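You operate a simulated robot arm through the tools that you are given. There is no shell and no other tool. Be economical: measure what you need, move in short steps, check, and stop when the job is done.

You run a simulated robot arm. Do the job below in one go: nothing can be reset, and whatever is moved stays where it is left.

JOB
Shim out the gap that the gauge shows and slide the catch door shut.
Fine: free the catch lock, push in that one shim, lock it again; the green lamp lights.
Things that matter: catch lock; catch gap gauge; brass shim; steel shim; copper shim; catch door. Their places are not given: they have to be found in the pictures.

The check looks at the end state, three seconds after you hand in, the way a careful person would. Anything else that was tipped, shoved, dropped, spilled or broken makes it a failure.

ROBOT AND FRAMES
A 7-joint arm with a two-finger parallel gripper, fixed in place. Base frame: the origin is at the foot of the arm, x ahead of it, y to its left, z up; the work surface is at about z = 0.912. Lengths are in m, angles in degrees, forces in N, time in s.
With the tool pointing down near the work surface it reaches from about 0.28 to 0.68 m from the base axis. Its first joint turns from -66.0 to 66.0 degrees. Payload 1.57 kg.
The tool frame sits at the grasp point between the pads (the TCP): z along the fingers, y along the line on which they close. The tips reach 0.03 m beyond it. Largest opening 0.11 m; finger width 0.024, thickness 0.012; the body of the gripper, 0.048 by 0.112 m, starts 0.078 m behind the TCP.
Orientation is told as [roll, pitch, yaw] about the base's x, y, z axes, in that order, counted from this pose: with the fingers straight down and closing along the base's y, the tool's x points along the base's -x, its y along +y and its z along -z.

CONTROLS
- The arm moves only by the tool step_arm. Its arguments are lists of equal length, an entry for each row: "dp": the shift along the tool's x, y, z in m, a list of three; "dr": the turn, a rotation vector about the tool's x, y, z in degrees, a list of three. In form: {"dp": [[tx, ty, tz], ...], "dr": [[rx, ry, rz], ...]}. A call has 1 to 12 rows; each row is the pose to reach, as a shift and turn from the pose commanded when the call began, along the tool's axes at that moment. "grip" is the opening, from 0 (shut) to 1 (fully open), set as the call begins (left out, the last holds). Rows are played at 5 a second. More than 0.05 m and 8.6 degrees between two rows, or a gripper value outside its range, and nothing of the call is played. A pose out of reach is approached as far as the arm can. The call stops where the force on the tool passes 60 N (or 10 N more than at its start, if that is more) or the arm is blocked; 0.2 s more then pass. Each finger travels about 0.108 m/s and halts on what it meets, pressing with about 36 N; the grip force reading is that of the motor and also rises with nothing between the fingers. The clock runs only during rows and for 0.2 s after the last one: add rows that repeat a pose to give the fingers time. The reply holds the time, the measured pose of the TCP, the force on the tool along the base axes, the opening and the grip force, in the units named above and with some noise.
- Cameras (640 x 400 px; columns grow to the right, rows downward): "scene" is fixed at [0.1435, -0.3756, 1.4121]; the picture's right is [0.93, -0.36, 0.00], its down [-0.18, -0.46, -0.87] and it looks along [0.31, 0.81, -0.50] (base axes); focal length 323 px, centre (320, 200). "wrist" rides on the gripper at [0.07, 0.016, -0.141] in the tool frame; the picture's right is [-0.23, 0.97, 0.00], its down [-0.86, -0.20, -0.48] and it looks along [-0.47, -0.11, 0.88] (tool axes); focal length 222 px, centre (320, 200).
- snapshot(camera): a new picture of that camera. It takes no simulated time.
- probe_pixels(camera, pixels): for up to 12 pixels [column, row] of the newest picture of that camera ("zoom" is the newest enlarged one), the place [x, y, z] in the base frame of the surface seen there, good to about 0.003 m. It takes no simulated time.
- zoom(camera, box): a new picture of the part [left, top, right, bottom] of that camera's present view, enlarged. It takes no simulated time.
- sign_off(): hands the job in; it is judged then, once.

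Work in short steps. Measure before you move; look again where a grasp or a placing could have gone wrong, and mend it. You have 80 turns and 54 pictures in all, those below and enlarged ones among them. Open the gripper and draw the arm clear of the work before you hand the job in, unless the task says otherwise; then end with one line.

The tools are called after "Emit:" by a JSON object that holds its "name" and its "arguments". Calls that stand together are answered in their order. step_arm: Moves the arm, as the interface text tells. Its arguments: {"type":"object","properties":{"dp":{"type":"array","items":{"type":"array","items":{"type":"number"}}},"dr":{"type":"array","items":{"type":"array","items":{"type":"number"}}},"grip":{"type":"number"}},"required":["dp","dr"]} The other tools are called the same way: snapshot (camera) takes a picture; probe_pixels (camera, pixels) gives the place of the surface under pixels of a picture; zoom (camera, box) takes an enlarged picture of a part of a camera's view; sign_off () hands the job in.

At the start:

```text
time: 0.0
eef_pos: [0.3838, 0.0306, 1.1915]
tool_rot: [0.0, -0.1, 0.0]
wrist_force: [0.3, 0.0, -0.9]
gripper_width: 0.1101
finger_force: 0.0
```

scene: 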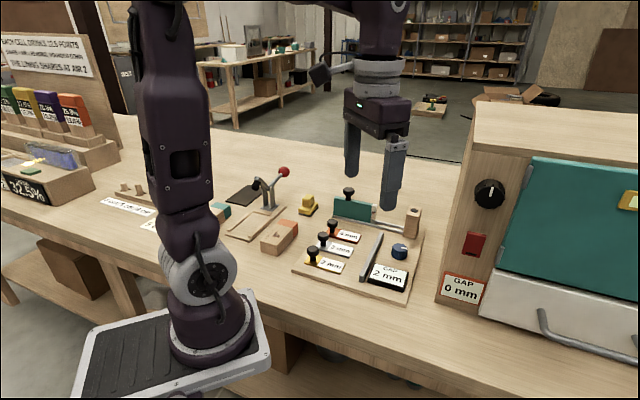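
wrist: 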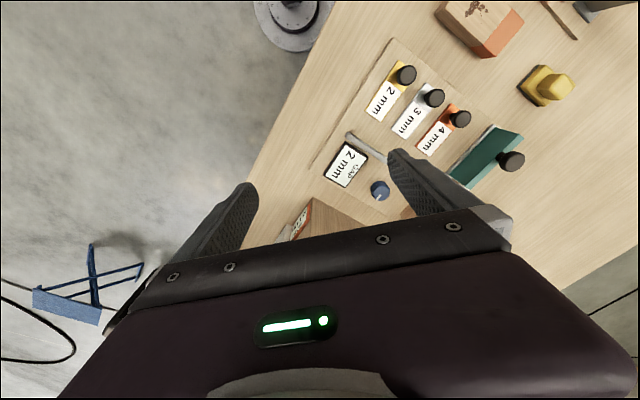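

The pictures show a small board with three shims around (330,250), a gap gauge "2 mm" at (388,277), a blue knob at (400,250) and a teal door at (352,210). I zoom in for detail.

Emit:
{"name": "zoom", "arguments": {"camera": "scene", "box": [280, 170, 440, 310]}}

Emit:
{"name": "zoom", "arguments": {"camera": "wrist", "box": [300, 30, 540, 220]}}

Emit:
{"name": "zoom", "arguments": {"camera": "scene", "box": [430, 150, 640, 340]}}

```text
2.86 times, centred on (360, 240) of scene
```

zoom: 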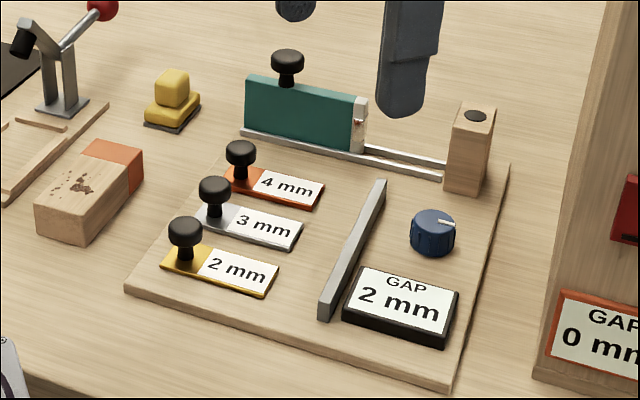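

```text
2.11 times, centred on (420, 125) of wrist
```

zoom: 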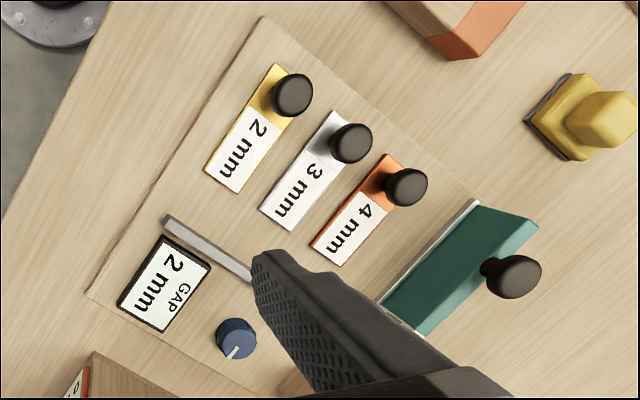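

```text
2.11 times, centred on (535, 245) of scene
```

zoom: 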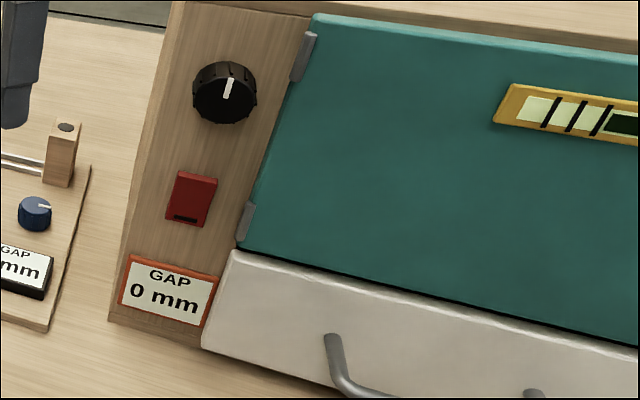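

The board's gauge reads 2 mm, which matches the brass shim. The lock looks like the blue knob, and the lamp looks like the one on the post. I probe the wrist zoom's points through a scene zoom.

Emit:
{"name": "zoom", "arguments": {"camera": "scene", "box": [280, 170, 440, 310]}}

Emit:
{"name": "probe_pixels", "arguments": {"camera": "wrist", "pixels": [[404, 75], [433, 97], [459, 118], [380, 189], [512, 161], [348, 134], [380, 115], [495, 135], [470, 187], [345, 165], [389, 55], [336, 210]]}}

```text
2.86 times, centred on (360, 240) of scene
```

zoom: 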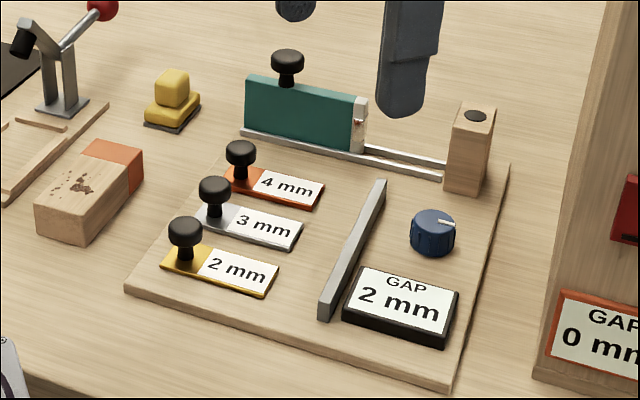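

```text
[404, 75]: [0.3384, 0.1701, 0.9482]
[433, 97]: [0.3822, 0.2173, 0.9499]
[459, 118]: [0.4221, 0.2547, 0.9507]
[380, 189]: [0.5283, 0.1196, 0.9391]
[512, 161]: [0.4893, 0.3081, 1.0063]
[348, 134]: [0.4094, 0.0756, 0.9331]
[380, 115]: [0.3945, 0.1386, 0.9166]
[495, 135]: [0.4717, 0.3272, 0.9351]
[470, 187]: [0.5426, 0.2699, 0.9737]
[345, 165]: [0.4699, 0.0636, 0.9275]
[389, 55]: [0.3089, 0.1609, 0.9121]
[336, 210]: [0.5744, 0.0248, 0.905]
```

I probe the same objects from the scene zoom for a cross-check.

Emit:
{"name": "probe_pixels", "arguments": {"camera": "zoom", "pixels": [[186, 228], [214, 186], [240, 149], [432, 222], [446, 223], [288, 62], [170, 263], [268, 287], [323, 305], [380, 188], [444, 178], [475, 117]]}}

Emit:
{"name": "probe_pixels", "arguments": {"camera": "zoom", "pixels": [[357, 117], [248, 100], [243, 132], [456, 380], [140, 285], [500, 165], [350, 240], [375, 290], [278, 268], [205, 240], [186, 258], [434, 250]]}}

```text
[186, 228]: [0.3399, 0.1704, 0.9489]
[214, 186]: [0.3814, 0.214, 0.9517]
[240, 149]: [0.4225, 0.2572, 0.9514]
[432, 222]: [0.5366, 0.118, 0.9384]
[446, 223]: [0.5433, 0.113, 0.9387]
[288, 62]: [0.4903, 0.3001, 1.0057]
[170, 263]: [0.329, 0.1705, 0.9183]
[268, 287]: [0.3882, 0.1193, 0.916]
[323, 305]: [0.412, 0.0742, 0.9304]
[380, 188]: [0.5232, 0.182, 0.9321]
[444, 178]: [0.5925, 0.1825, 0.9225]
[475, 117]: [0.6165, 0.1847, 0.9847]
```

```text
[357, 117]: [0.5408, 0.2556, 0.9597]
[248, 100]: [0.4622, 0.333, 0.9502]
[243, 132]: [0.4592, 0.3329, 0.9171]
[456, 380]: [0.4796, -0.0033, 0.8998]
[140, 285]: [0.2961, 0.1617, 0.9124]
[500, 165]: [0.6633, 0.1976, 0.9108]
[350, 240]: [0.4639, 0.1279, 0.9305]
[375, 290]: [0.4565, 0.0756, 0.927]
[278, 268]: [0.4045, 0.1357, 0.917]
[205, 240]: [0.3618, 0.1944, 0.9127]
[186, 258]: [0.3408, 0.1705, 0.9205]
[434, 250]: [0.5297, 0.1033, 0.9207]
```

Before going down over the blue knob at about (0.534, 0.114), I check how close the oven is and whether the knob has any markings.

Emit:
{"name": "probe_pixels", "arguments": {"camera": "scene", "pixels": [[437, 302], [466, 150], [474, 104], [462, 200], [490, 193], [500, 270]]}}

Emit:
{"name": "zoom", "arguments": {"camera": "scene", "box": [375, 220, 425, 300]}}

```text
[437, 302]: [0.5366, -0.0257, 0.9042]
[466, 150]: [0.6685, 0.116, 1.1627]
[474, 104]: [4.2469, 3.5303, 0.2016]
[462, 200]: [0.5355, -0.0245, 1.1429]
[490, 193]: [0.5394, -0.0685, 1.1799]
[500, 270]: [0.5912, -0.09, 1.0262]
```

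```text
5.00 times, centred on (400, 260) of scene
```

zoom: 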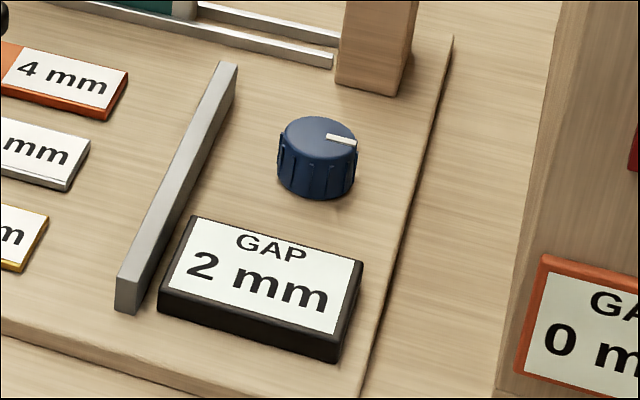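

The oven wall runs at 45°, about 0.10 m from the knob, so I turn the tool by 45° with its fingers parallel to the wall. I then hover above the knob at z about 1.10.

Emit:
{"name": "step_arm", "arguments": {"dp": [[-0.025, 0.014, 0.015], [-0.05, 0.028, 0.03], [-0.075, 0.042, 0.045], [-0.1, 0.056, 0.06], [-0.125, 0.07, 0.075], [-0.15, 0.083, 0.09], [-0.15, 0.083, 0.09]], "dr": [[0, 0, 7.5], [0, 0, 15], [0, 0, 22.5], [0, 0, 30], [0, 0, 37.5], [0, 0, 45], [0, 0, 45]], "grip": 0.5}}

Emit:
{"name": "snapshot", "arguments": {"camera": "wrist"}}

Emit:
{"name": "snapshot", "arguments": {"camera": "scene"}}

```text
time: 1.6
eef_pos: [0.5346, 0.1134, 1.0995]
tool_rot: [-0.1, 0.0, -45.0]
wrist_force: [0.6, -0.4, -0.2]
gripper_width: 0.0548
finger_force: 0.1
```

```text
46 pictures are left
```

wrist: 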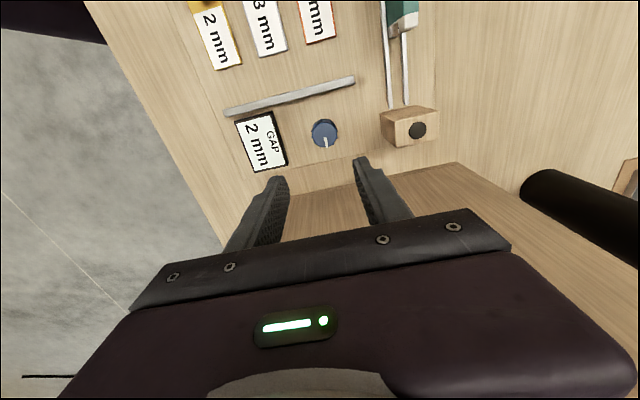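

```text
45 pictures are left
```

scene: 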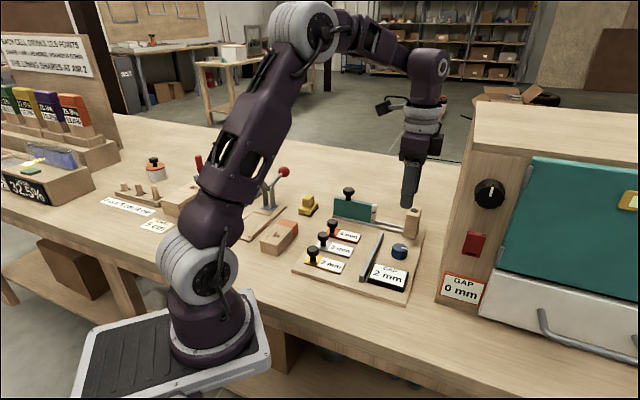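

The gripper is clear of the oven. I measure the knob's centre and pointer direction, near (324,132) in the wrist picture.

Emit:
{"name": "zoom", "arguments": {"camera": "wrist", "box": [280, 100, 370, 160]}}

```text
6.67 times, centred on (325, 130) of wrist
```

zoom: 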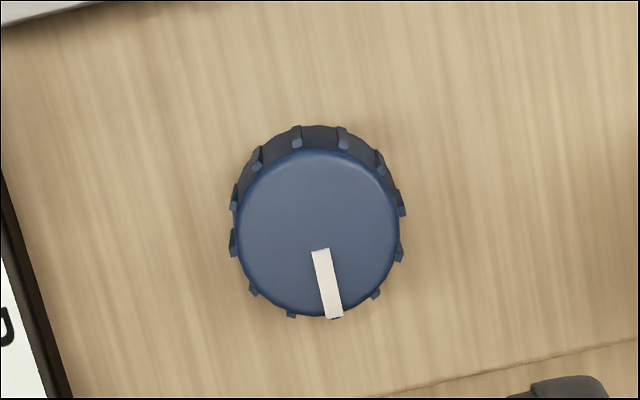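

Emit:
{"name": "probe_pixels", "arguments": {"camera": "zoom", "pixels": [[318, 232], [322, 255], [334, 312], [240, 232], [397, 232], [318, 155], [20, 20], [600, 348], [390, 390]]}}

```text
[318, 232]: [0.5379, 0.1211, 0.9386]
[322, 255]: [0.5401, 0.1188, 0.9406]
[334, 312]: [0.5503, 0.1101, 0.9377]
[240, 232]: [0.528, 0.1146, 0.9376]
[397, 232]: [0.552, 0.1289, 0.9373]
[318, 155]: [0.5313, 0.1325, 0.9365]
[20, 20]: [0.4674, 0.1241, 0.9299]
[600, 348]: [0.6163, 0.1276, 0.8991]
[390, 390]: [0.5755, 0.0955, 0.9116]
```

The knob's centre is about (0.540, 0.1215), with a diameter of about 0.029, and its pointer points toward the oven. I descend around it with a modest opening.

Emit:
{"name": "step_arm", "arguments": {"dp": [[0.002, 0.0095, 0.035], [0.002, 0.0095, 0.07], [0.002, 0.0095, 0.1], [0.002, 0.0095, 0.1], [0.002, 0.0095, 0.125], [0.002, 0.0095, 0.1475], [0.002, 0.0095, 0.1475]], "dr": [[0, 0, 0], [0, 0, 0], [0, 0, 0], [0, 0, 0], [0, 0, 0], [0, 0, 0], [0, 0, 0]], "grip": 0.43}}

Emit:
{"name": "zoom", "arguments": {"camera": "scene", "box": [340, 190, 460, 290]}}

Emit:
{"name": "snapshot", "arguments": {"camera": "wrist"}}

```text
time: 3.2
eef_pos: [0.538, 0.1215, 0.9538]
tool_rot: [0.0, 0.0, -45.0]
wrist_force: [0.5, 0.0, 0.5]
gripper_width: 0.0472
finger_force: 0.1
```

```text
4.00 times, centred on (400, 240) of scene
```

zoom: 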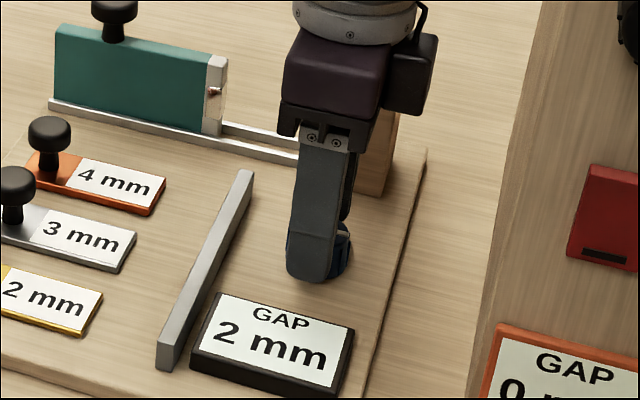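

```text
42 pictures are left
```

wrist: 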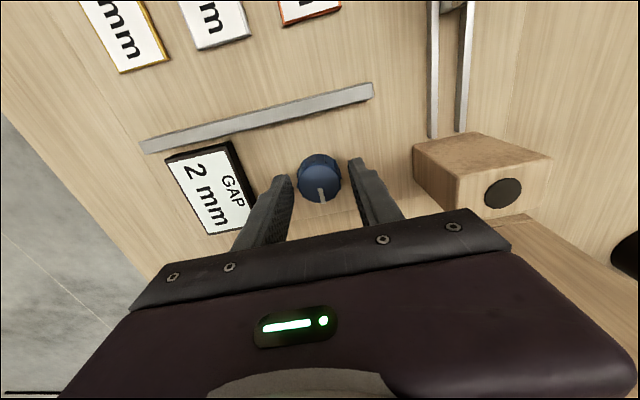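

The fingers straddle the knob. I probe the knob's top and the finger tips to check centring along the slide direction.

Emit:
{"name": "probe_pixels", "arguments": {"camera": "wrist", "pixels": [[319, 168], [320, 180], [322, 200], [300, 175], [339, 175], [283, 178], [356, 162], [320, 188]]}}

Emit:
{"name": "zoom", "arguments": {"camera": "wrist", "box": [260, 130, 380, 220]}}

```text
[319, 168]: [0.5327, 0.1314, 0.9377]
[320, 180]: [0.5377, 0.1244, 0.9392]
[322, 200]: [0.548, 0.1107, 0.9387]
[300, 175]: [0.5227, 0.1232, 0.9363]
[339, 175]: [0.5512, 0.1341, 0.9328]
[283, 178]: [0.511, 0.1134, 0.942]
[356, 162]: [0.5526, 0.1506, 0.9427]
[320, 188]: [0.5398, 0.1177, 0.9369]
```

```text
4.44 times, centred on (320, 175) of wrist
```

zoom: 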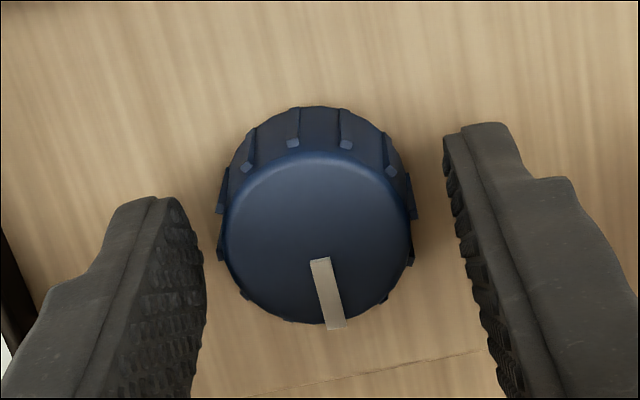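

The knob's centre is about (0.539, 0.121), under the TCP. I close the gripper on it.

Emit:
{"name": "step_arm", "arguments": {"dp": [[0, 0, 0], [0, 0, 0], [0, 0, 0]], "dr": [[0, 0, 0], [0, 0, 0], [0, 0, 0]], "grip": 0}}

```text
time: 4.0
eef_pos: [0.5374, 0.1213, 0.9536]
tool_rot: [-0.1, -0.1, -45.0]
wrist_force: [-6.1, -5.1, -2.1]
gripper_width: 0.0343
finger_force: 41.8
```

The gripper holds the knob at a width of 0.034. I try a small counter-clockwise turn (seen from above), the usual way to unlock.

Emit:
{"name": "step_arm", "arguments": {"dp": [[0, 0, 0], [0, 0, 0], [0, 0, 0], [0, 0, 0], [0, 0, 0]], "dr": [[0, 0, -6], [0, 0, -12], [0, 0, -18], [0, 0, -24], [0, 0, -24]]}}

Emit:
{"name": "zoom", "arguments": {"camera": "wrist", "box": [160, 100, 400, 250]}}

```text
time: 5.2
eef_pos: [0.537, 0.121, 0.9546]
tool_rot: [-0.1, 0.1, -21.0]
wrist_force: [-15.8, -10.4, -21.6]
gripper_width: 0.0343
finger_force: 42.0
```

```text
2.67 times, centred on (280, 175) of wrist
```

zoom: 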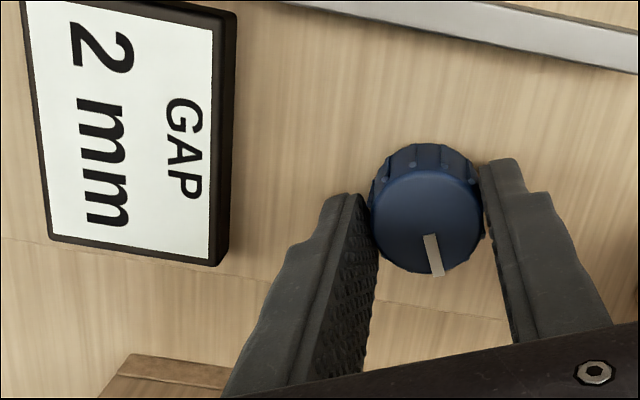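

The pointer kept its place relative to the fingers while the board turned, so the knob is turning. I continue to 90° in total.

Emit:
{"name": "step_arm", "arguments": {"dp": [[0, 0, 0], [0, 0, 0], [0, 0, 0], [0, 0, 0], [0, 0, 0], [0, 0, 0]], "dr": [[0, 0, -6], [0, 0, -12], [0, 0, -18], [0, 0, -24], [0, 0, -30], [0, 0, -30]]}}

Emit:
{"name": "zoom", "arguments": {"camera": "wrist", "box": [160, 100, 400, 250]}}

Emit:
{"name": "zoom", "arguments": {"camera": "scene", "box": [280, 170, 440, 310]}}

```text
time: 6.6
eef_pos: [0.5375, 0.1201, 0.9535]
tool_rot: [0.0, 0.3, 9.1]
wrist_force: [-21.8, -4.7, -16.9]
gripper_width: 0.0344
finger_force: 42.0
```

```text
2.67 times, centred on (280, 175) of wrist
```

zoom: 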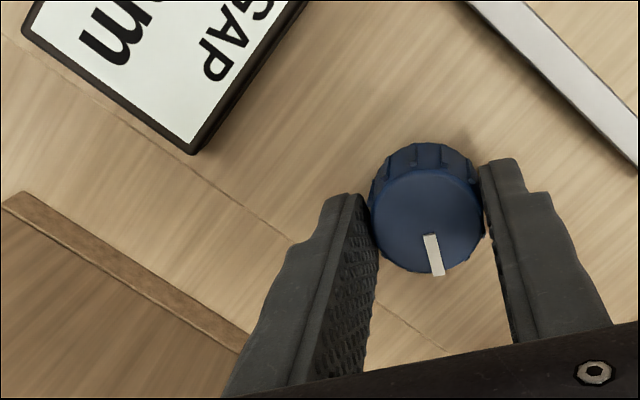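

```text
2.86 times, centred on (360, 240) of scene
```

zoom: 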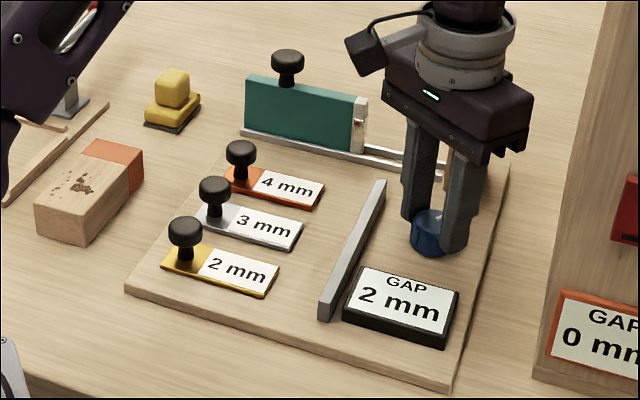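

The knob follows at 54° and the force stays moderate. I turn the rest, to 90°.

Emit:
{"name": "step_arm", "arguments": {"dp": [[0, 0, 0], [0, 0, 0], [0, 0, 0], [0, 0, 0], [0, 0, 0], [0, 0, 0], [0, 0, 0]], "dr": [[0, 0, -6], [0, 0, -12], [0, 0, -18], [0, 0, -24], [0, 0, -30], [0, 0, -36], [0, 0, -36]]}}

Emit:
{"name": "zoom", "arguments": {"camera": "wrist", "box": [160, 100, 400, 250]}}

```text
time: 8.2
eef_pos: [0.5373, 0.1202, 0.9533]
tool_rot: [0.0, 0.2, 45.1]
wrist_force: [-22.4, -5.4, -8.8]
gripper_width: 0.0345
finger_force: 41.5
```

```text
2.67 times, centred on (280, 175) of wrist
```

zoom: 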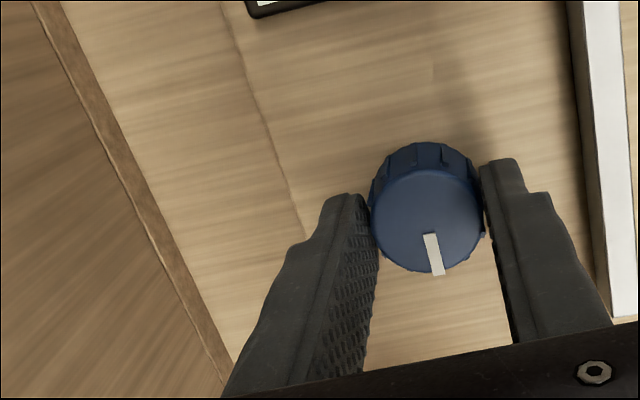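

The knob has turned 90° without a stop. I nudge it 12° further to feel for an end stop.

Emit:
{"name": "step_arm", "arguments": {"dp": [[0, 0, 0], [0, 0, 0], [0, 0, 0], [0, 0, 0]], "dr": [[0, 0, -4], [0, 0, -8], [0, 0, -12], [0, 0, -12]]}}

Emit:
{"name": "zoom", "arguments": {"camera": "wrist", "box": [160, 100, 400, 250]}}

```text
time: 9.2
eef_pos: [0.5392, 0.1208, 0.9542]
tool_rot: [0.1, -0.2, 57.2]
wrist_force: [-10.6, 11.8, -14.4]
gripper_width: 0.0338
finger_force: 41.8
```

```text
2.67 times, centred on (280, 175) of wrist
```

zoom: 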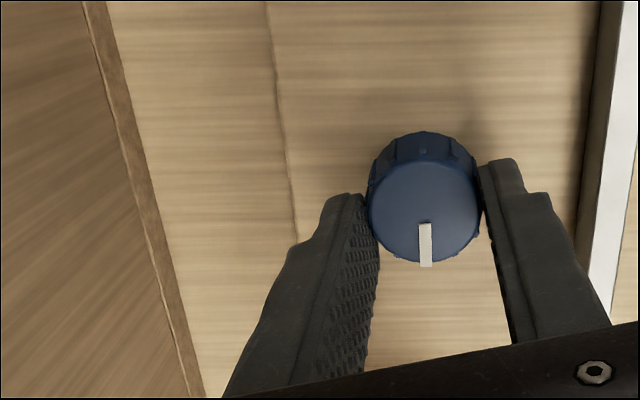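

The pointer slipped relative to the fingers on that last bit, so there is an end stop at 90°. The lock is now at its other end. I release, rise and look.

Emit:
{"name": "step_arm", "arguments": {"dp": [[0, 0, 0], [0, 0, 0], [0, 0, -0.03], [0, 0, -0.06], [0, 0, -0.1], [0, 0, -0.146]], "dr": [[0, 0, 0], [0, 0, 0], [0, 0, 0], [0, 0, 0], [0, 0, 0], [0, 0, 0]], "grip": 0.43}}

Emit:
{"name": "zoom", "arguments": {"camera": "scene", "box": [280, 170, 440, 310]}}

```text
time: 10.6
eef_pos: [0.537, 0.1201, 1.1006]
tool_rot: [0.0, 0.0, 57.0]
wrist_force: [-0.5, -0.2, 0.4]
gripper_width: 0.0476
finger_force: 0.1
```

```text
2.86 times, centred on (360, 240) of scene
```

zoom: 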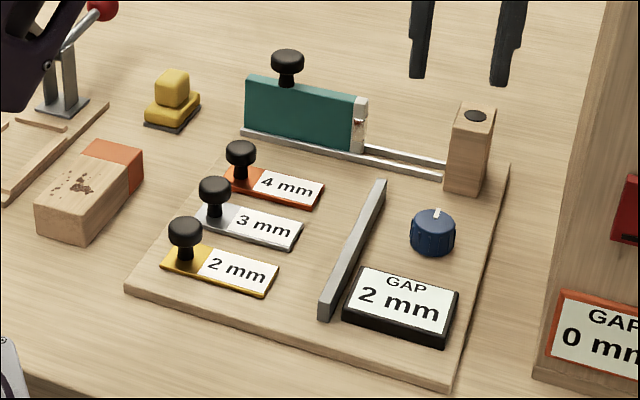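

The pointer has turned 90° and nothing else changed; the gauge still reads 2 mm. I turn the tool back to yaw -45 in place.

Emit:
{"name": "step_arm", "arguments": {"dp": [[0, 0, 0], [0, 0, 0], [0, 0, 0], [0, 0, 0], [0, 0, 0], [0, 0, 0], [0, 0, 0], [0, 0, 0], [0, 0, 0], [0, 0, 0], [0, 0, 0], [0, 0, 0]], "dr": [[0, 0, 8.5], [0, 0, 17], [0, 0, 25.5], [0, 0, 34], [0, 0, 42.5], [0, 0, 51], [0, 0, 59.5], [0, 0, 68], [0, 0, 76.5], [0, 0, 85], [0, 0, 93.5], [0, 0, 102]]}}

```text
time: 13.2
eef_pos: [0.5381, 0.1207, 1.1002]
tool_rot: [0.1, 0.0, -45.1]
wrist_force: [0.1, -0.5, -0.7]
gripper_width: 0.0473
finger_force: 0.1
```

Next I move over the brass shim's knob at (0.339, 0.170), staying at z = 1.10.

Emit:
{"name": "step_arm", "arguments": {"dp": [[0.029, -0.0175, 0], [0.058, -0.035, 0], [0.0875, -0.0525, 0], [0.117, -0.07, 0], [0.146, -0.0875, 0], [0.175, -0.105, 0], [0.175, -0.105, 0]], "dr": [[0, 0, 0], [0, 0, 0], [0, 0, 0], [0, 0, 0], [0, 0, 0], [0, 0, 0], [0, 0, 0]]}}

Emit:
{"name": "snapshot", "arguments": {"camera": "wrist"}}

```text
time: 14.8
eef_pos: [0.3414, 0.1717, 1.1016]
tool_rot: [0.0, 0.0, -45.0]
wrist_force: [-1.1, 0.1, -0.3]
gripper_width: 0.0473
finger_force: 0.0
```

```text
34 pictures are left
```

wrist: 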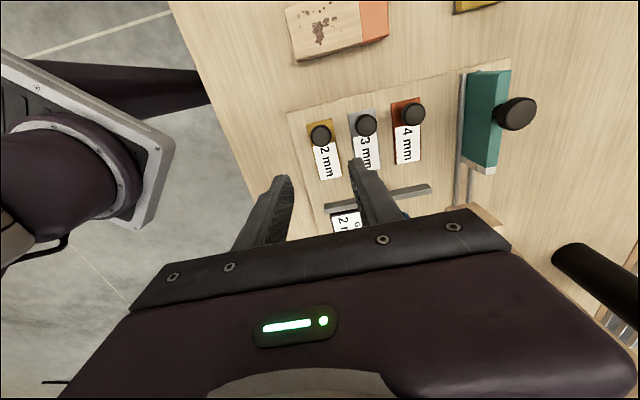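

The brass knob is at (320,134). I zoom in to centre on it precisely.

Emit:
{"name": "zoom", "arguments": {"camera": "wrist", "box": [280, 100, 400, 220]}}

Emit:
{"name": "probe_pixels", "arguments": {"camera": "wrist", "pixels": [[320, 132], [312, 132], [329, 132], [320, 126], [366, 124], [330, 177], [340, 204], [425, 188], [311, 151], [337, 148], [318, 181], [341, 177]]}}

```text
3.33 times, centred on (340, 160) of wrist
```

zoom: 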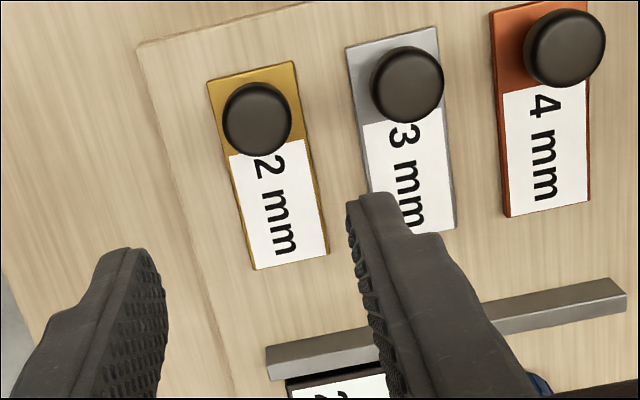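

```text
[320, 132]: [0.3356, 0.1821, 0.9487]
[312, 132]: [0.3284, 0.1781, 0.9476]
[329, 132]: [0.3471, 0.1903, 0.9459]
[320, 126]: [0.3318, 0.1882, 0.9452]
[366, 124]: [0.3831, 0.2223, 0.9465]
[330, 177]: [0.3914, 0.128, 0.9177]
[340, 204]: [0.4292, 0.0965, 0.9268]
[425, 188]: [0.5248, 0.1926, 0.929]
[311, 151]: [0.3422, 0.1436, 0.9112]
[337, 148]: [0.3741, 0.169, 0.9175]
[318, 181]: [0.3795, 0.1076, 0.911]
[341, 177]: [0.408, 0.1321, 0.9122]
```

The estimates put the knob's centre near (0.339, 0.1755). I descend to z of about 0.995 and re-measure there.

Emit:
{"name": "step_arm", "arguments": {"dp": [[0.0044, 0.001, 0.035], [0.0044, 0.001, 0.07], [0.0044, 0.001, 0.106], [0.0044, 0.001, 0.106]], "dr": [[0, 0, 0], [0, 0, 0], [0, 0, 0], [0, 0, 0]]}}

Emit:
{"name": "zoom", "arguments": {"camera": "wrist", "box": [250, 100, 410, 200]}}

Emit:
{"name": "zoom", "arguments": {"camera": "scene", "box": [280, 200, 380, 280]}}

```text
time: 15.8
eef_pos: [0.3393, 0.1758, 0.994]
tool_rot: [0.1, 0.0, -45.0]
wrist_force: [-0.7, -0.5, -0.1]
gripper_width: 0.0472
finger_force: 0.0
```

```text
4.00 times, centred on (330, 150) of wrist
```

zoom: 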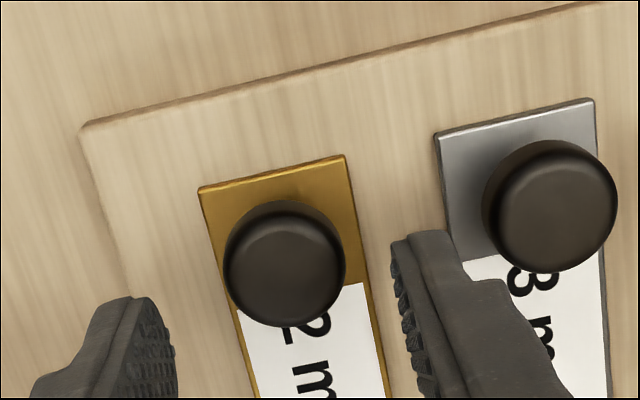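

```text
5.00 times, centred on (330, 240) of scene
```

zoom: 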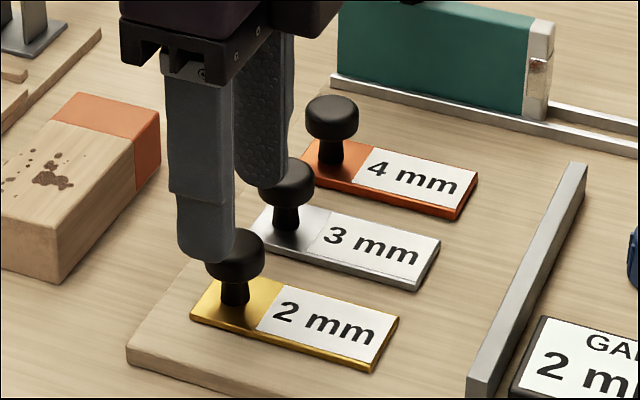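

I probe the caps' edges in the wrist view for exact centring.

Emit:
{"name": "probe_pixels", "arguments": {"camera": "wrist", "pixels": [[321, 167], [309, 167], [333, 167], [321, 155], [321, 177], [386, 153], [378, 153], [352, 165], [286, 180], [352, 175]]}}

```text
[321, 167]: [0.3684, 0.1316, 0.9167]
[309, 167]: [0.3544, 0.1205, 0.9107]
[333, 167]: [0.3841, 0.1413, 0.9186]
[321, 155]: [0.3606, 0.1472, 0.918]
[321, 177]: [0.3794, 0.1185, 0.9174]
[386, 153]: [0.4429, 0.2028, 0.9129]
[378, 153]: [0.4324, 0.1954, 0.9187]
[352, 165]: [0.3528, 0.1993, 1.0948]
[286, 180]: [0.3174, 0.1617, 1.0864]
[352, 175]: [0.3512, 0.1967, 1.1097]
```

Those readings came from the older full snapshot. I re-take the wrist zoom and probe on it.

Emit:
{"name": "zoom", "arguments": {"camera": "wrist", "box": [250, 120, 410, 220]}}

Emit:
{"name": "probe_pixels", "arguments": {"camera": "zoom", "pixels": [[285, 195], [235, 195], [338, 195], [285, 150], [285, 240], [553, 140], [495, 140], [130, 230], [430, 165], [455, 170]]}}

```text
4.00 times, centred on (330, 170) of wrist
```

zoom: 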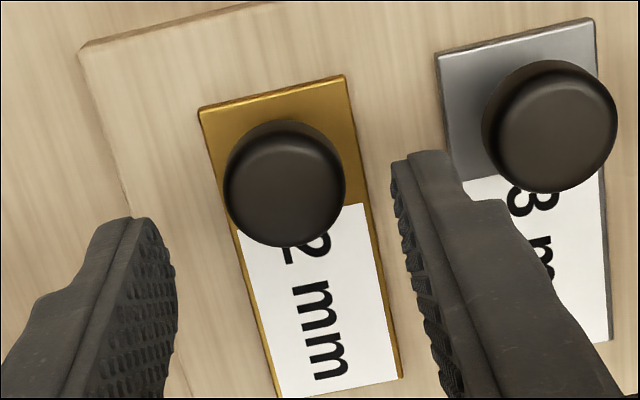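

```text
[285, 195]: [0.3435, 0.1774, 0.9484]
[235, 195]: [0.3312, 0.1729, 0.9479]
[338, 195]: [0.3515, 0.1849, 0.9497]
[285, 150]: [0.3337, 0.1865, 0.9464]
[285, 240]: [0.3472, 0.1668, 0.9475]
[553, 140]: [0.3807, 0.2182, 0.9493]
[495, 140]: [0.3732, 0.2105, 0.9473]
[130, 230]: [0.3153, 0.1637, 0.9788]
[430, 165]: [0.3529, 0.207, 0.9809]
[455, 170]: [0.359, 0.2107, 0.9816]
```

The cap's centre is about (0.341, 0.178), and the clearance to the silver cap is about 7 mm. I shift 2 mm along the finger line, descend to z of about 0.956, then close.

Emit:
{"name": "step_arm", "arguments": {"dp": [[0, 0.002, 0], [0, 0.002, 0.02], [0, 0.002, 0.038], [0, 0.002, 0.038]], "dr": [[0, 0, 0], [0, 0, 0], [0, 0, 0], [0, 0, 0]], "grip": 0.42}}

Emit:
{"name": "step_arm", "arguments": {"dp": [[0, 0, 0], [0, 0, 0], [0, 0, 0]], "dr": [[0, 0, 0], [0, 0, 0], [0, 0, 0]], "grip": 0}}

Emit:
{"name": "zoom", "arguments": {"camera": "scene", "box": [280, 190, 420, 300]}}

```text
time: 16.8
eef_pos: [0.3394, 0.176, 0.9555]
tool_rot: [0.0, 0.1, -45.0]
wrist_force: [0.3, -0.3, 0.4]
gripper_width: 0.0459
finger_force: 0.1
```

```text
time: 17.6
eef_pos: [0.3411, 0.1757, 0.9563]
tool_rot: [0.0, 0.0, -44.9]
wrist_force: [6.1, 4.7, -13.0]
gripper_width: 0.027
finger_force: 37.9
```

```text
3.64 times, centred on (350, 245) of scene
```

zoom: 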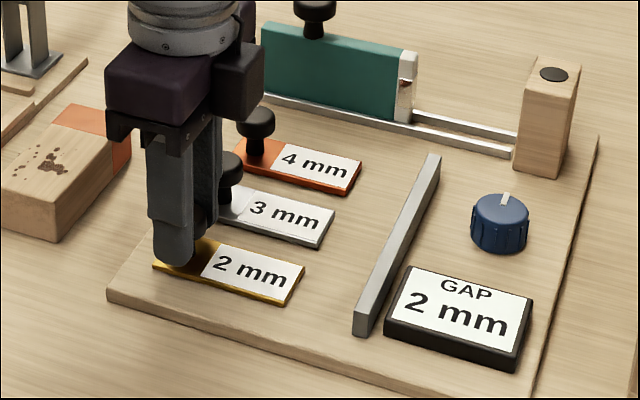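

The cap is gripped at a width of 0.027. I push along tool -x, toward the bar, 0.03 m first.

Emit:
{"name": "step_arm", "arguments": {"dp": [[-0.007, 0, 0], [-0.015, 0, 0], [-0.022, 0, 0], [-0.03, 0, 0], [-0.03, 0, 0]], "dr": [[0, 0, 0], [0, 0, 0], [0, 0, 0], [0, 0, 0], [0, 0, 0]]}}

Emit:
{"name": "zoom", "arguments": {"camera": "scene", "box": [280, 190, 420, 300]}}

```text
time: 18.8
eef_pos: [0.3616, 0.1545, 0.9555]
tool_rot: [0.0, 0.1, -45.0]
wrist_force: [10.5, 10.7, -7.2]
gripper_width: 0.0272
finger_force: 37.8
```

```text
3.64 times, centred on (350, 245) of scene
```

zoom: 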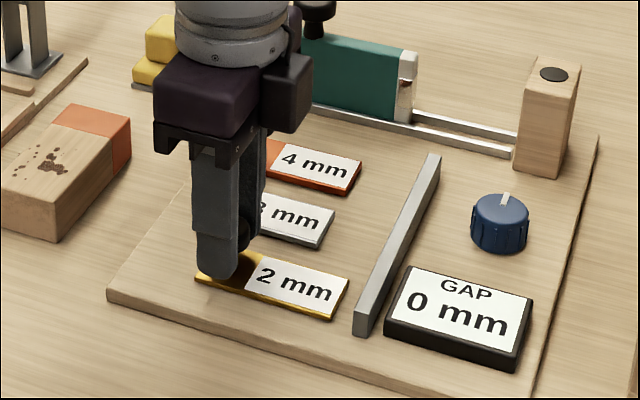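

The shim slid 0.03 m and the gauge now reads 0 mm, though the shim's end is still short of the bar. I continue in small steps until I feel resistance.

Emit:
{"name": "step_arm", "arguments": {"dp": [[-0.004, 0, 0], [-0.008, 0, 0], [-0.011, 0, 0], [-0.014, 0, 0], [-0.014, 0, 0]], "dr": [[0, 0, 0], [0, 0, 0], [0, 0, 0], [0, 0, 0], [0, 0, 0]]}}

Emit:
{"name": "zoom", "arguments": {"camera": "scene", "box": [280, 190, 420, 300]}}

```text
time: 20.0
eef_pos: [0.3713, 0.1462, 0.9555]
tool_rot: [0.1, 0.0, -44.9]
wrist_force: [-12.7, 42.1, 0.8]
gripper_width: 0.027
finger_force: 37.8
```

```text
3.64 times, centred on (350, 245) of scene
```

zoom: 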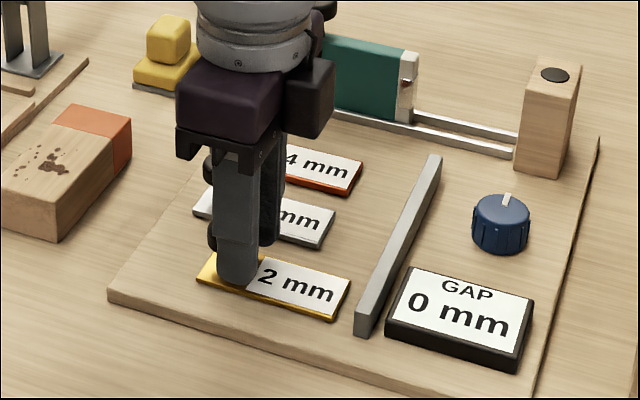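

The shim stayed put and the resisting force rose to about 40 N: it is at its stop, fully in, with the gauge at 0 mm. I release, rise and check.

Emit:
{"name": "step_arm", "arguments": {"dp": [[0, 0, 0], [0, 0, 0], [0, 0, 0], [0, 0, -0.03], [0, 0, -0.07], [0, 0, -0.11], [0, 0, -0.145]], "dr": [[0, 0, 0], [0, 0, 0], [0, 0, 0], [0, 0, 0], [0, 0, 0], [0, 0, 0], [0, 0, 0]], "grip": 0.43}}

Emit:
{"name": "zoom", "arguments": {"camera": "scene", "box": [280, 170, 440, 310]}}

```text
time: 21.6
eef_pos: [0.3705, 0.1421, 1.1007]
tool_rot: [-0.1, 0.0, -45.1]
wrist_force: [0.4, -0.3, -0.6]
gripper_width: 0.0472
finger_force: 0.1
```

```text
2.86 times, centred on (360, 240) of scene
```

zoom: 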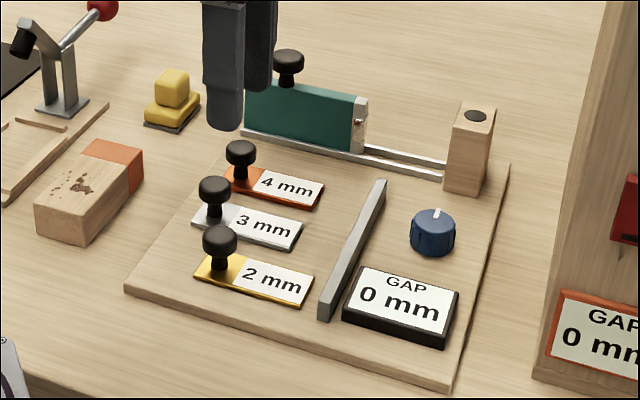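

The shim is in and the gauge reads 0 mm, with the other shims untouched. I return over the lock knob at (0.539, 0.121), turning to yaw +45 on the way so it can be turned back clockwise.

Emit:
{"name": "step_arm", "arguments": {"dp": [[-0.012, 0.0095, 0], [-0.024, 0.019, 0], [-0.037, 0.0285, 0], [-0.049, 0.038, 0], [-0.061, 0.0475, 0], [-0.073, 0.057, 0], [-0.085, 0.0665, 0], [-0.098, 0.076, 0], [-0.11, 0.0855, 0], [-0.122, 0.095, 0], [-0.134, 0.1042, 0], [-0.134, 0.1042, 0]], "dr": [[0, 0, -8.2], [0, 0, -16.4], [0, 0, -24.6], [0, 0, -32.8], [0, 0, -41], [0, 0, -49.2], [0, 0, -57.4], [0, 0, -65.6], [0, 0, -73.8], [0, 0, -82], [0, 0, -90], [0, 0, -90]]}}

Emit:
{"name": "snapshot", "arguments": {"camera": "wrist"}}

```text
time: 24.2
eef_pos: [0.5396, 0.1228, 1.1008]
tool_rot: [0.0, 0.0, 45.1]
wrist_force: [-0.2, -0.4, 0.1]
gripper_width: 0.047
finger_force: 0.1
```

```text
25 pictures are left
```

wrist: 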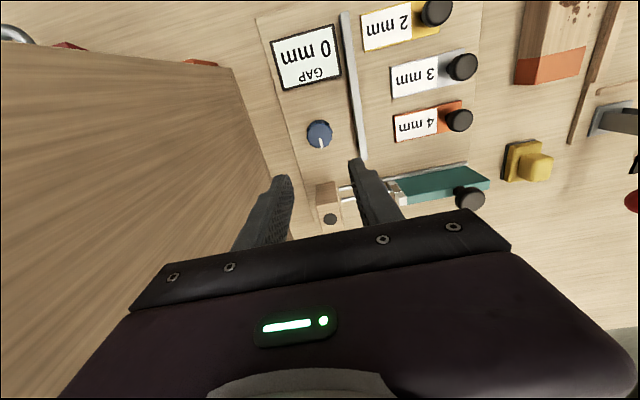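

The knob is at (319,132) and lines up as before. I descend onto it.

Emit:
{"name": "step_arm", "arguments": {"dp": [[0, 0, 0.035], [0, 0, 0.07], [0, 0, 0.1], [0, 0, 0.125], [0, 0, 0.147], [0, 0, 0.147]], "dr": [[0, 0, 0], [0, 0, 0], [0, 0, 0], [0, 0, 0], [0, 0, 0], [0, 0, 0]]}}

Emit:
{"name": "zoom", "arguments": {"camera": "wrist", "box": [240, 120, 400, 220]}}

Emit:
{"name": "probe_pixels", "arguments": {"camera": "zoom", "pixels": [[320, 250], [260, 250], [380, 250], [320, 200], [320, 300]]}}

```text
time: 25.6
eef_pos: [0.5397, 0.1239, 0.9531]
tool_rot: [0.0, 0.0, 44.9]
wrist_force: [0.3, -0.1, -0.3]
gripper_width: 0.0472
finger_force: 0.1
```

```text
4.00 times, centred on (320, 170) of wrist
```

zoom: 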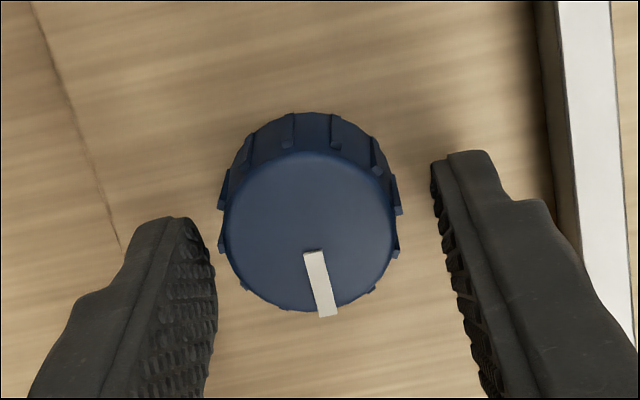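

```text
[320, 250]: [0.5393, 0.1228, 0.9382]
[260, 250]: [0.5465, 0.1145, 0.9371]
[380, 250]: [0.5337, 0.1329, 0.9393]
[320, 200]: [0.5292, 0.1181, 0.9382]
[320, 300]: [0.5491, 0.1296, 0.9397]
```

The knob's centre is about (0.538, 0.1215), so I shift 2 mm and close. Then I start turning it clockwise.

Emit:
{"name": "step_arm", "arguments": {"dp": [[0.0025, 0, 0], [0.0025, 0, 0]], "dr": [[0, 0, 0], [0, 0, 0]]}}

Emit:
{"name": "step_arm", "arguments": {"dp": [[0, 0, 0], [0, 0, 0], [0, 0, 0]], "dr": [[0, 0, 0], [0, 0, 0], [0, 0, 0]], "grip": 0}}

Emit:
{"name": "step_arm", "arguments": {"dp": [[0, 0, 0], [0, 0, 0], [0, 0, 0], [0, 0, 0], [0, 0, 0], [0, 0, 0]], "dr": [[0, 0, 6], [0, 0, 13], [0, 0, 20], [0, 0, 27], [0, 0, 34], [0, 0, 40]]}}

```text
time: 26.2
eef_pos: [0.5375, 0.1226, 0.9529]
tool_rot: [0.0, 0.0, 45.0]
wrist_force: [0.2, 0.6, 0.2]
gripper_width: 0.0474
finger_force: 0.1
```

```text
time: 27.0
eef_pos: [0.5377, 0.1217, 0.9538]
tool_rot: [0.0, 0.0, 45.1]
wrist_force: [12.6, -10.5, -5.3]
gripper_width: 0.0343
finger_force: 41.8
```

```text
time: 28.4
eef_pos: [0.5396, 0.1216, 0.9536]
tool_rot: [-0.1, -0.1, 4.9]
wrist_force: [28.8, -23.6, -21.4]
gripper_width: 0.0345
finger_force: 41.3
```

The knob turned 40° with some side load. I ease 1.5 mm with the load and continue clockwise, slightly past 90° to meet the stop.

Emit:
{"name": "step_arm", "arguments": {"dp": [[-0.001, -0.001, 0], [-0.0015, -0.0015, 0], [-0.0015, -0.0015, 0], [-0.0015, -0.0015, 0], [-0.0015, -0.0015, 0], [-0.0015, -0.0015, 0], [-0.0015, -0.0015, 0], [-0.0015, -0.0015, 0], [-0.0015, -0.0015, 0]], "dr": [[0, 0, 7], [0, 0, 14], [0, 0, 21], [0, 0, 28], [0, 0, 35], [0, 0, 42], [0, 0, 49], [0, 0, 55], [0, 0, 55]]}}

Emit:
{"name": "zoom", "arguments": {"camera": "wrist", "box": [240, 120, 400, 220]}}

Emit:
{"name": "zoom", "arguments": {"camera": "scene", "box": [280, 170, 440, 310]}}

```text
time: 30.4
eef_pos: [0.5366, 0.1205, 0.9547]
tool_rot: [-0.3, 0.2, -50.0]
wrist_force: [-12.1, -20.0, -3.0]
gripper_width: 0.0344
finger_force: 42.0
```

```text
4.00 times, centred on (320, 170) of wrist
```

zoom: 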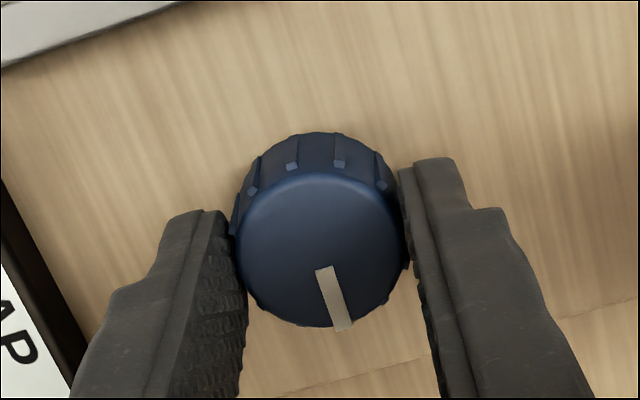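

```text
2.86 times, centred on (360, 240) of scene
```

zoom: 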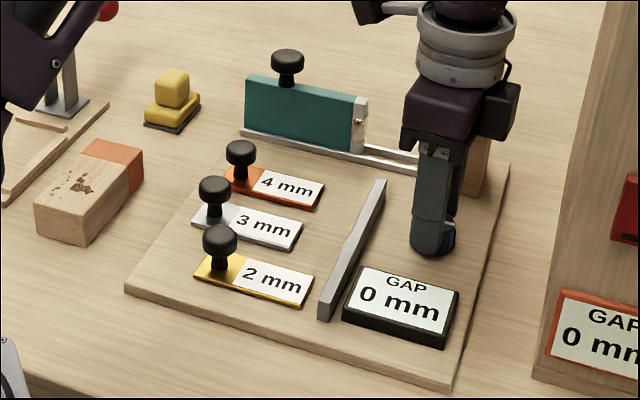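

The pointer slipped a few degrees relative to the fingers, so the knob is at its locked stop. I release, rise and check the lamp.

Emit:
{"name": "step_arm", "arguments": {"dp": [[0, 0, 0], [0, 0, 0], [0, 0, 0], [0, 0, -0.03], [0, 0, -0.07], [0, 0, -0.11], [0, 0, -0.15]], "dr": [[0, 0, 0], [0, 0, 0], [0, 0, 0], [0, 0, 0], [0, 0, 0], [0, 0, 0], [0, 0, 0]], "grip": 0.43}}

Emit:
{"name": "zoom", "arguments": {"camera": "scene", "box": [280, 170, 440, 310]}}

Emit:
{"name": "snapshot", "arguments": {"camera": "wrist"}}

```text
time: 32.0
eef_pos: [0.5386, 0.1195, 1.1056]
tool_rot: [0.0, 0.0, -50.0]
wrist_force: [-0.3, -0.1, 0.4]
gripper_width: 0.0473
finger_force: 0.1
```

```text
2.86 times, centred on (360, 240) of scene
```

zoom: 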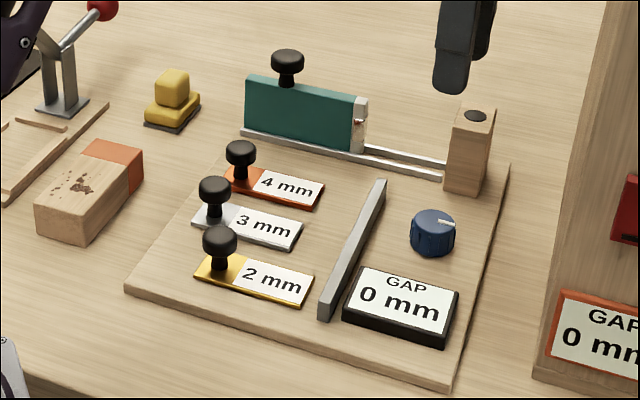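

```text
20 pictures are left
```

wrist: 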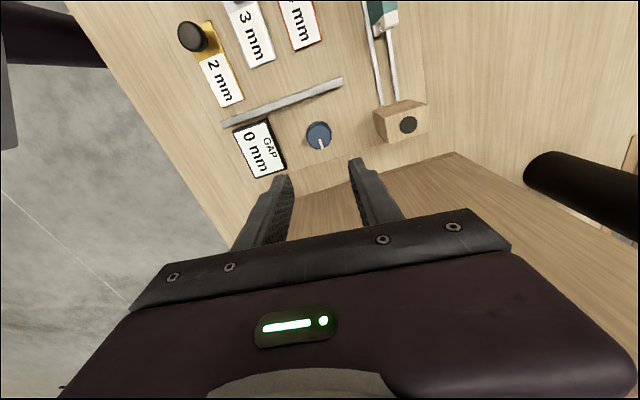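

The lock is back at its first position and the gauge reads 0 mm. The lamp on the post is still dark, and it probably needs the door shut. I move over the door's knob at about (0.490, 0.303).

Emit:
{"name": "step_arm", "arguments": {"dp": [[0.029, 0.0135, 0], [0.057, 0.027, 0], [0.086, 0.0404, 0], [0.1145, 0.0539, 0], [0.143, 0.0673, 0], [0.1718, 0.0808, 0], [0.1718, 0.0808, 0]], "dr": [[0, 0, 0], [0, 0, -1], [0, 0, -2], [0, 0, -3], [0, 0, -4], [0, 0, -5], [0, 0, -5]]}}

Emit:
{"name": "zoom", "arguments": {"camera": "wrist", "box": [220, 60, 460, 210]}}

Emit:
{"name": "probe_pixels", "arguments": {"camera": "zoom", "pixels": [[320, 150], [320, 200], [320, 240]]}}

```text
time: 33.6
eef_pos: [0.4901, 0.3016, 1.1028]
tool_rot: [0.0, 0.0, -45.0]
wrist_force: [-0.2, -1.0, 0.0]
gripper_width: 0.047
finger_force: 0.1
```

```text
2.67 times, centred on (340, 135) of wrist
```

zoom: 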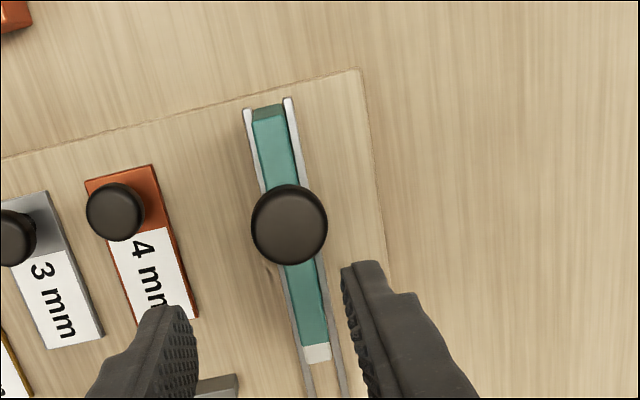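

```text
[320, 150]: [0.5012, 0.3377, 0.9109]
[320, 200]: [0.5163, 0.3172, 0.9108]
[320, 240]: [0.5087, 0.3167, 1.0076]
```

Emit:
{"name": "probe_pixels", "arguments": {"camera": "zoom", "pixels": [[288, 228], [255, 228], [323, 228], [288, 190], [288, 262], [308, 310], [316, 352], [272, 150], [316, 362]]}}

Emit:
{"name": "zoom", "arguments": {"camera": "scene", "box": [330, 175, 430, 240]}}

Emit:
{"name": "probe_pixels", "arguments": {"camera": "zoom", "pixels": [[100, 30], [100, 100], [180, 110], [230, 110], [210, 150], [420, 200], [470, 120]]}}

```text
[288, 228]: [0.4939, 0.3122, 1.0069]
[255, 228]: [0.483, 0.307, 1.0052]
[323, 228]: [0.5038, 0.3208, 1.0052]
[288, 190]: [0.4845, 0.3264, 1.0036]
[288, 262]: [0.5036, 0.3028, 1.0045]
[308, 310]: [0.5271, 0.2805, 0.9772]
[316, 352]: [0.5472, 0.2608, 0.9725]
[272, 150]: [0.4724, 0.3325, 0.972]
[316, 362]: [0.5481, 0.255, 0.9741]
```

```text
6.15 times, centred on (380, 208) of scene
```

zoom: 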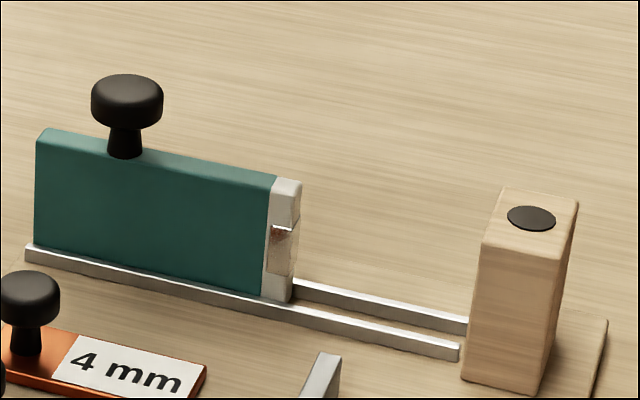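

```text
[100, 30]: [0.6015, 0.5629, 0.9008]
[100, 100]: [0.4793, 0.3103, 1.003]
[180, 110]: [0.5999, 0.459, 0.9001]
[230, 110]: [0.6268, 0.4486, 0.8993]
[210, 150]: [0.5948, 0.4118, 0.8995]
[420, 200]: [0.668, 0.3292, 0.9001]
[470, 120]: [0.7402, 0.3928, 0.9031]
```

The cap's centre is about (0.494, 0.312), its top is at z = 1.007 and the door's top at 0.974. I lower to z = 1.010 (tips at 0.98) and close.

Emit:
{"name": "step_arm", "arguments": {"dp": [[0.0046, 0.01, 0.02], [0.0046, 0.01, 0.05], [0.0046, 0.01, 0.075], [0.0046, 0.01, 0.0925], [0.0046, 0.01, 0.0925]], "dr": [[0, 0, 0], [0, 0, 0], [0, 0, 0], [0, 0, 0], [0, 0, 0]]}}

Emit:
{"name": "zoom", "arguments": {"camera": "wrist", "box": [220, 90, 460, 240]}}

Emit:
{"name": "zoom", "arguments": {"camera": "scene", "box": [310, 150, 430, 240]}}

```text
time: 34.8
eef_pos: [0.4941, 0.3134, 1.0112]
tool_rot: [0.0, 0.0, -45.0]
wrist_force: [0.1, 0.5, 0.0]
gripper_width: 0.0473
finger_force: 0.1
```

```text
2.67 times, centred on (340, 165) of wrist
```

zoom: 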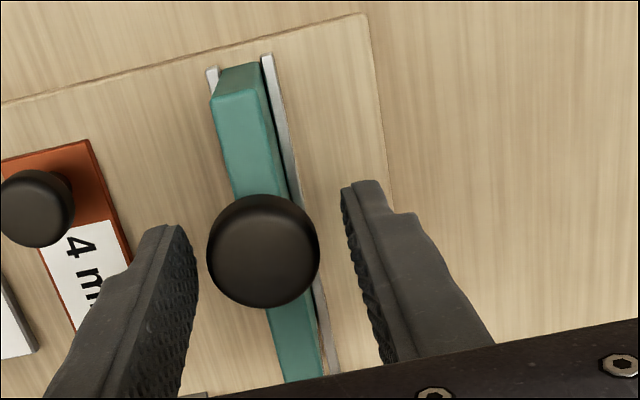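

```text
4.44 times, centred on (370, 195) of scene
```

zoom: 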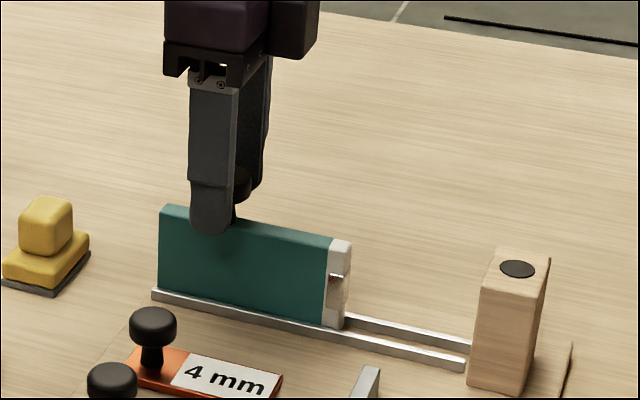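

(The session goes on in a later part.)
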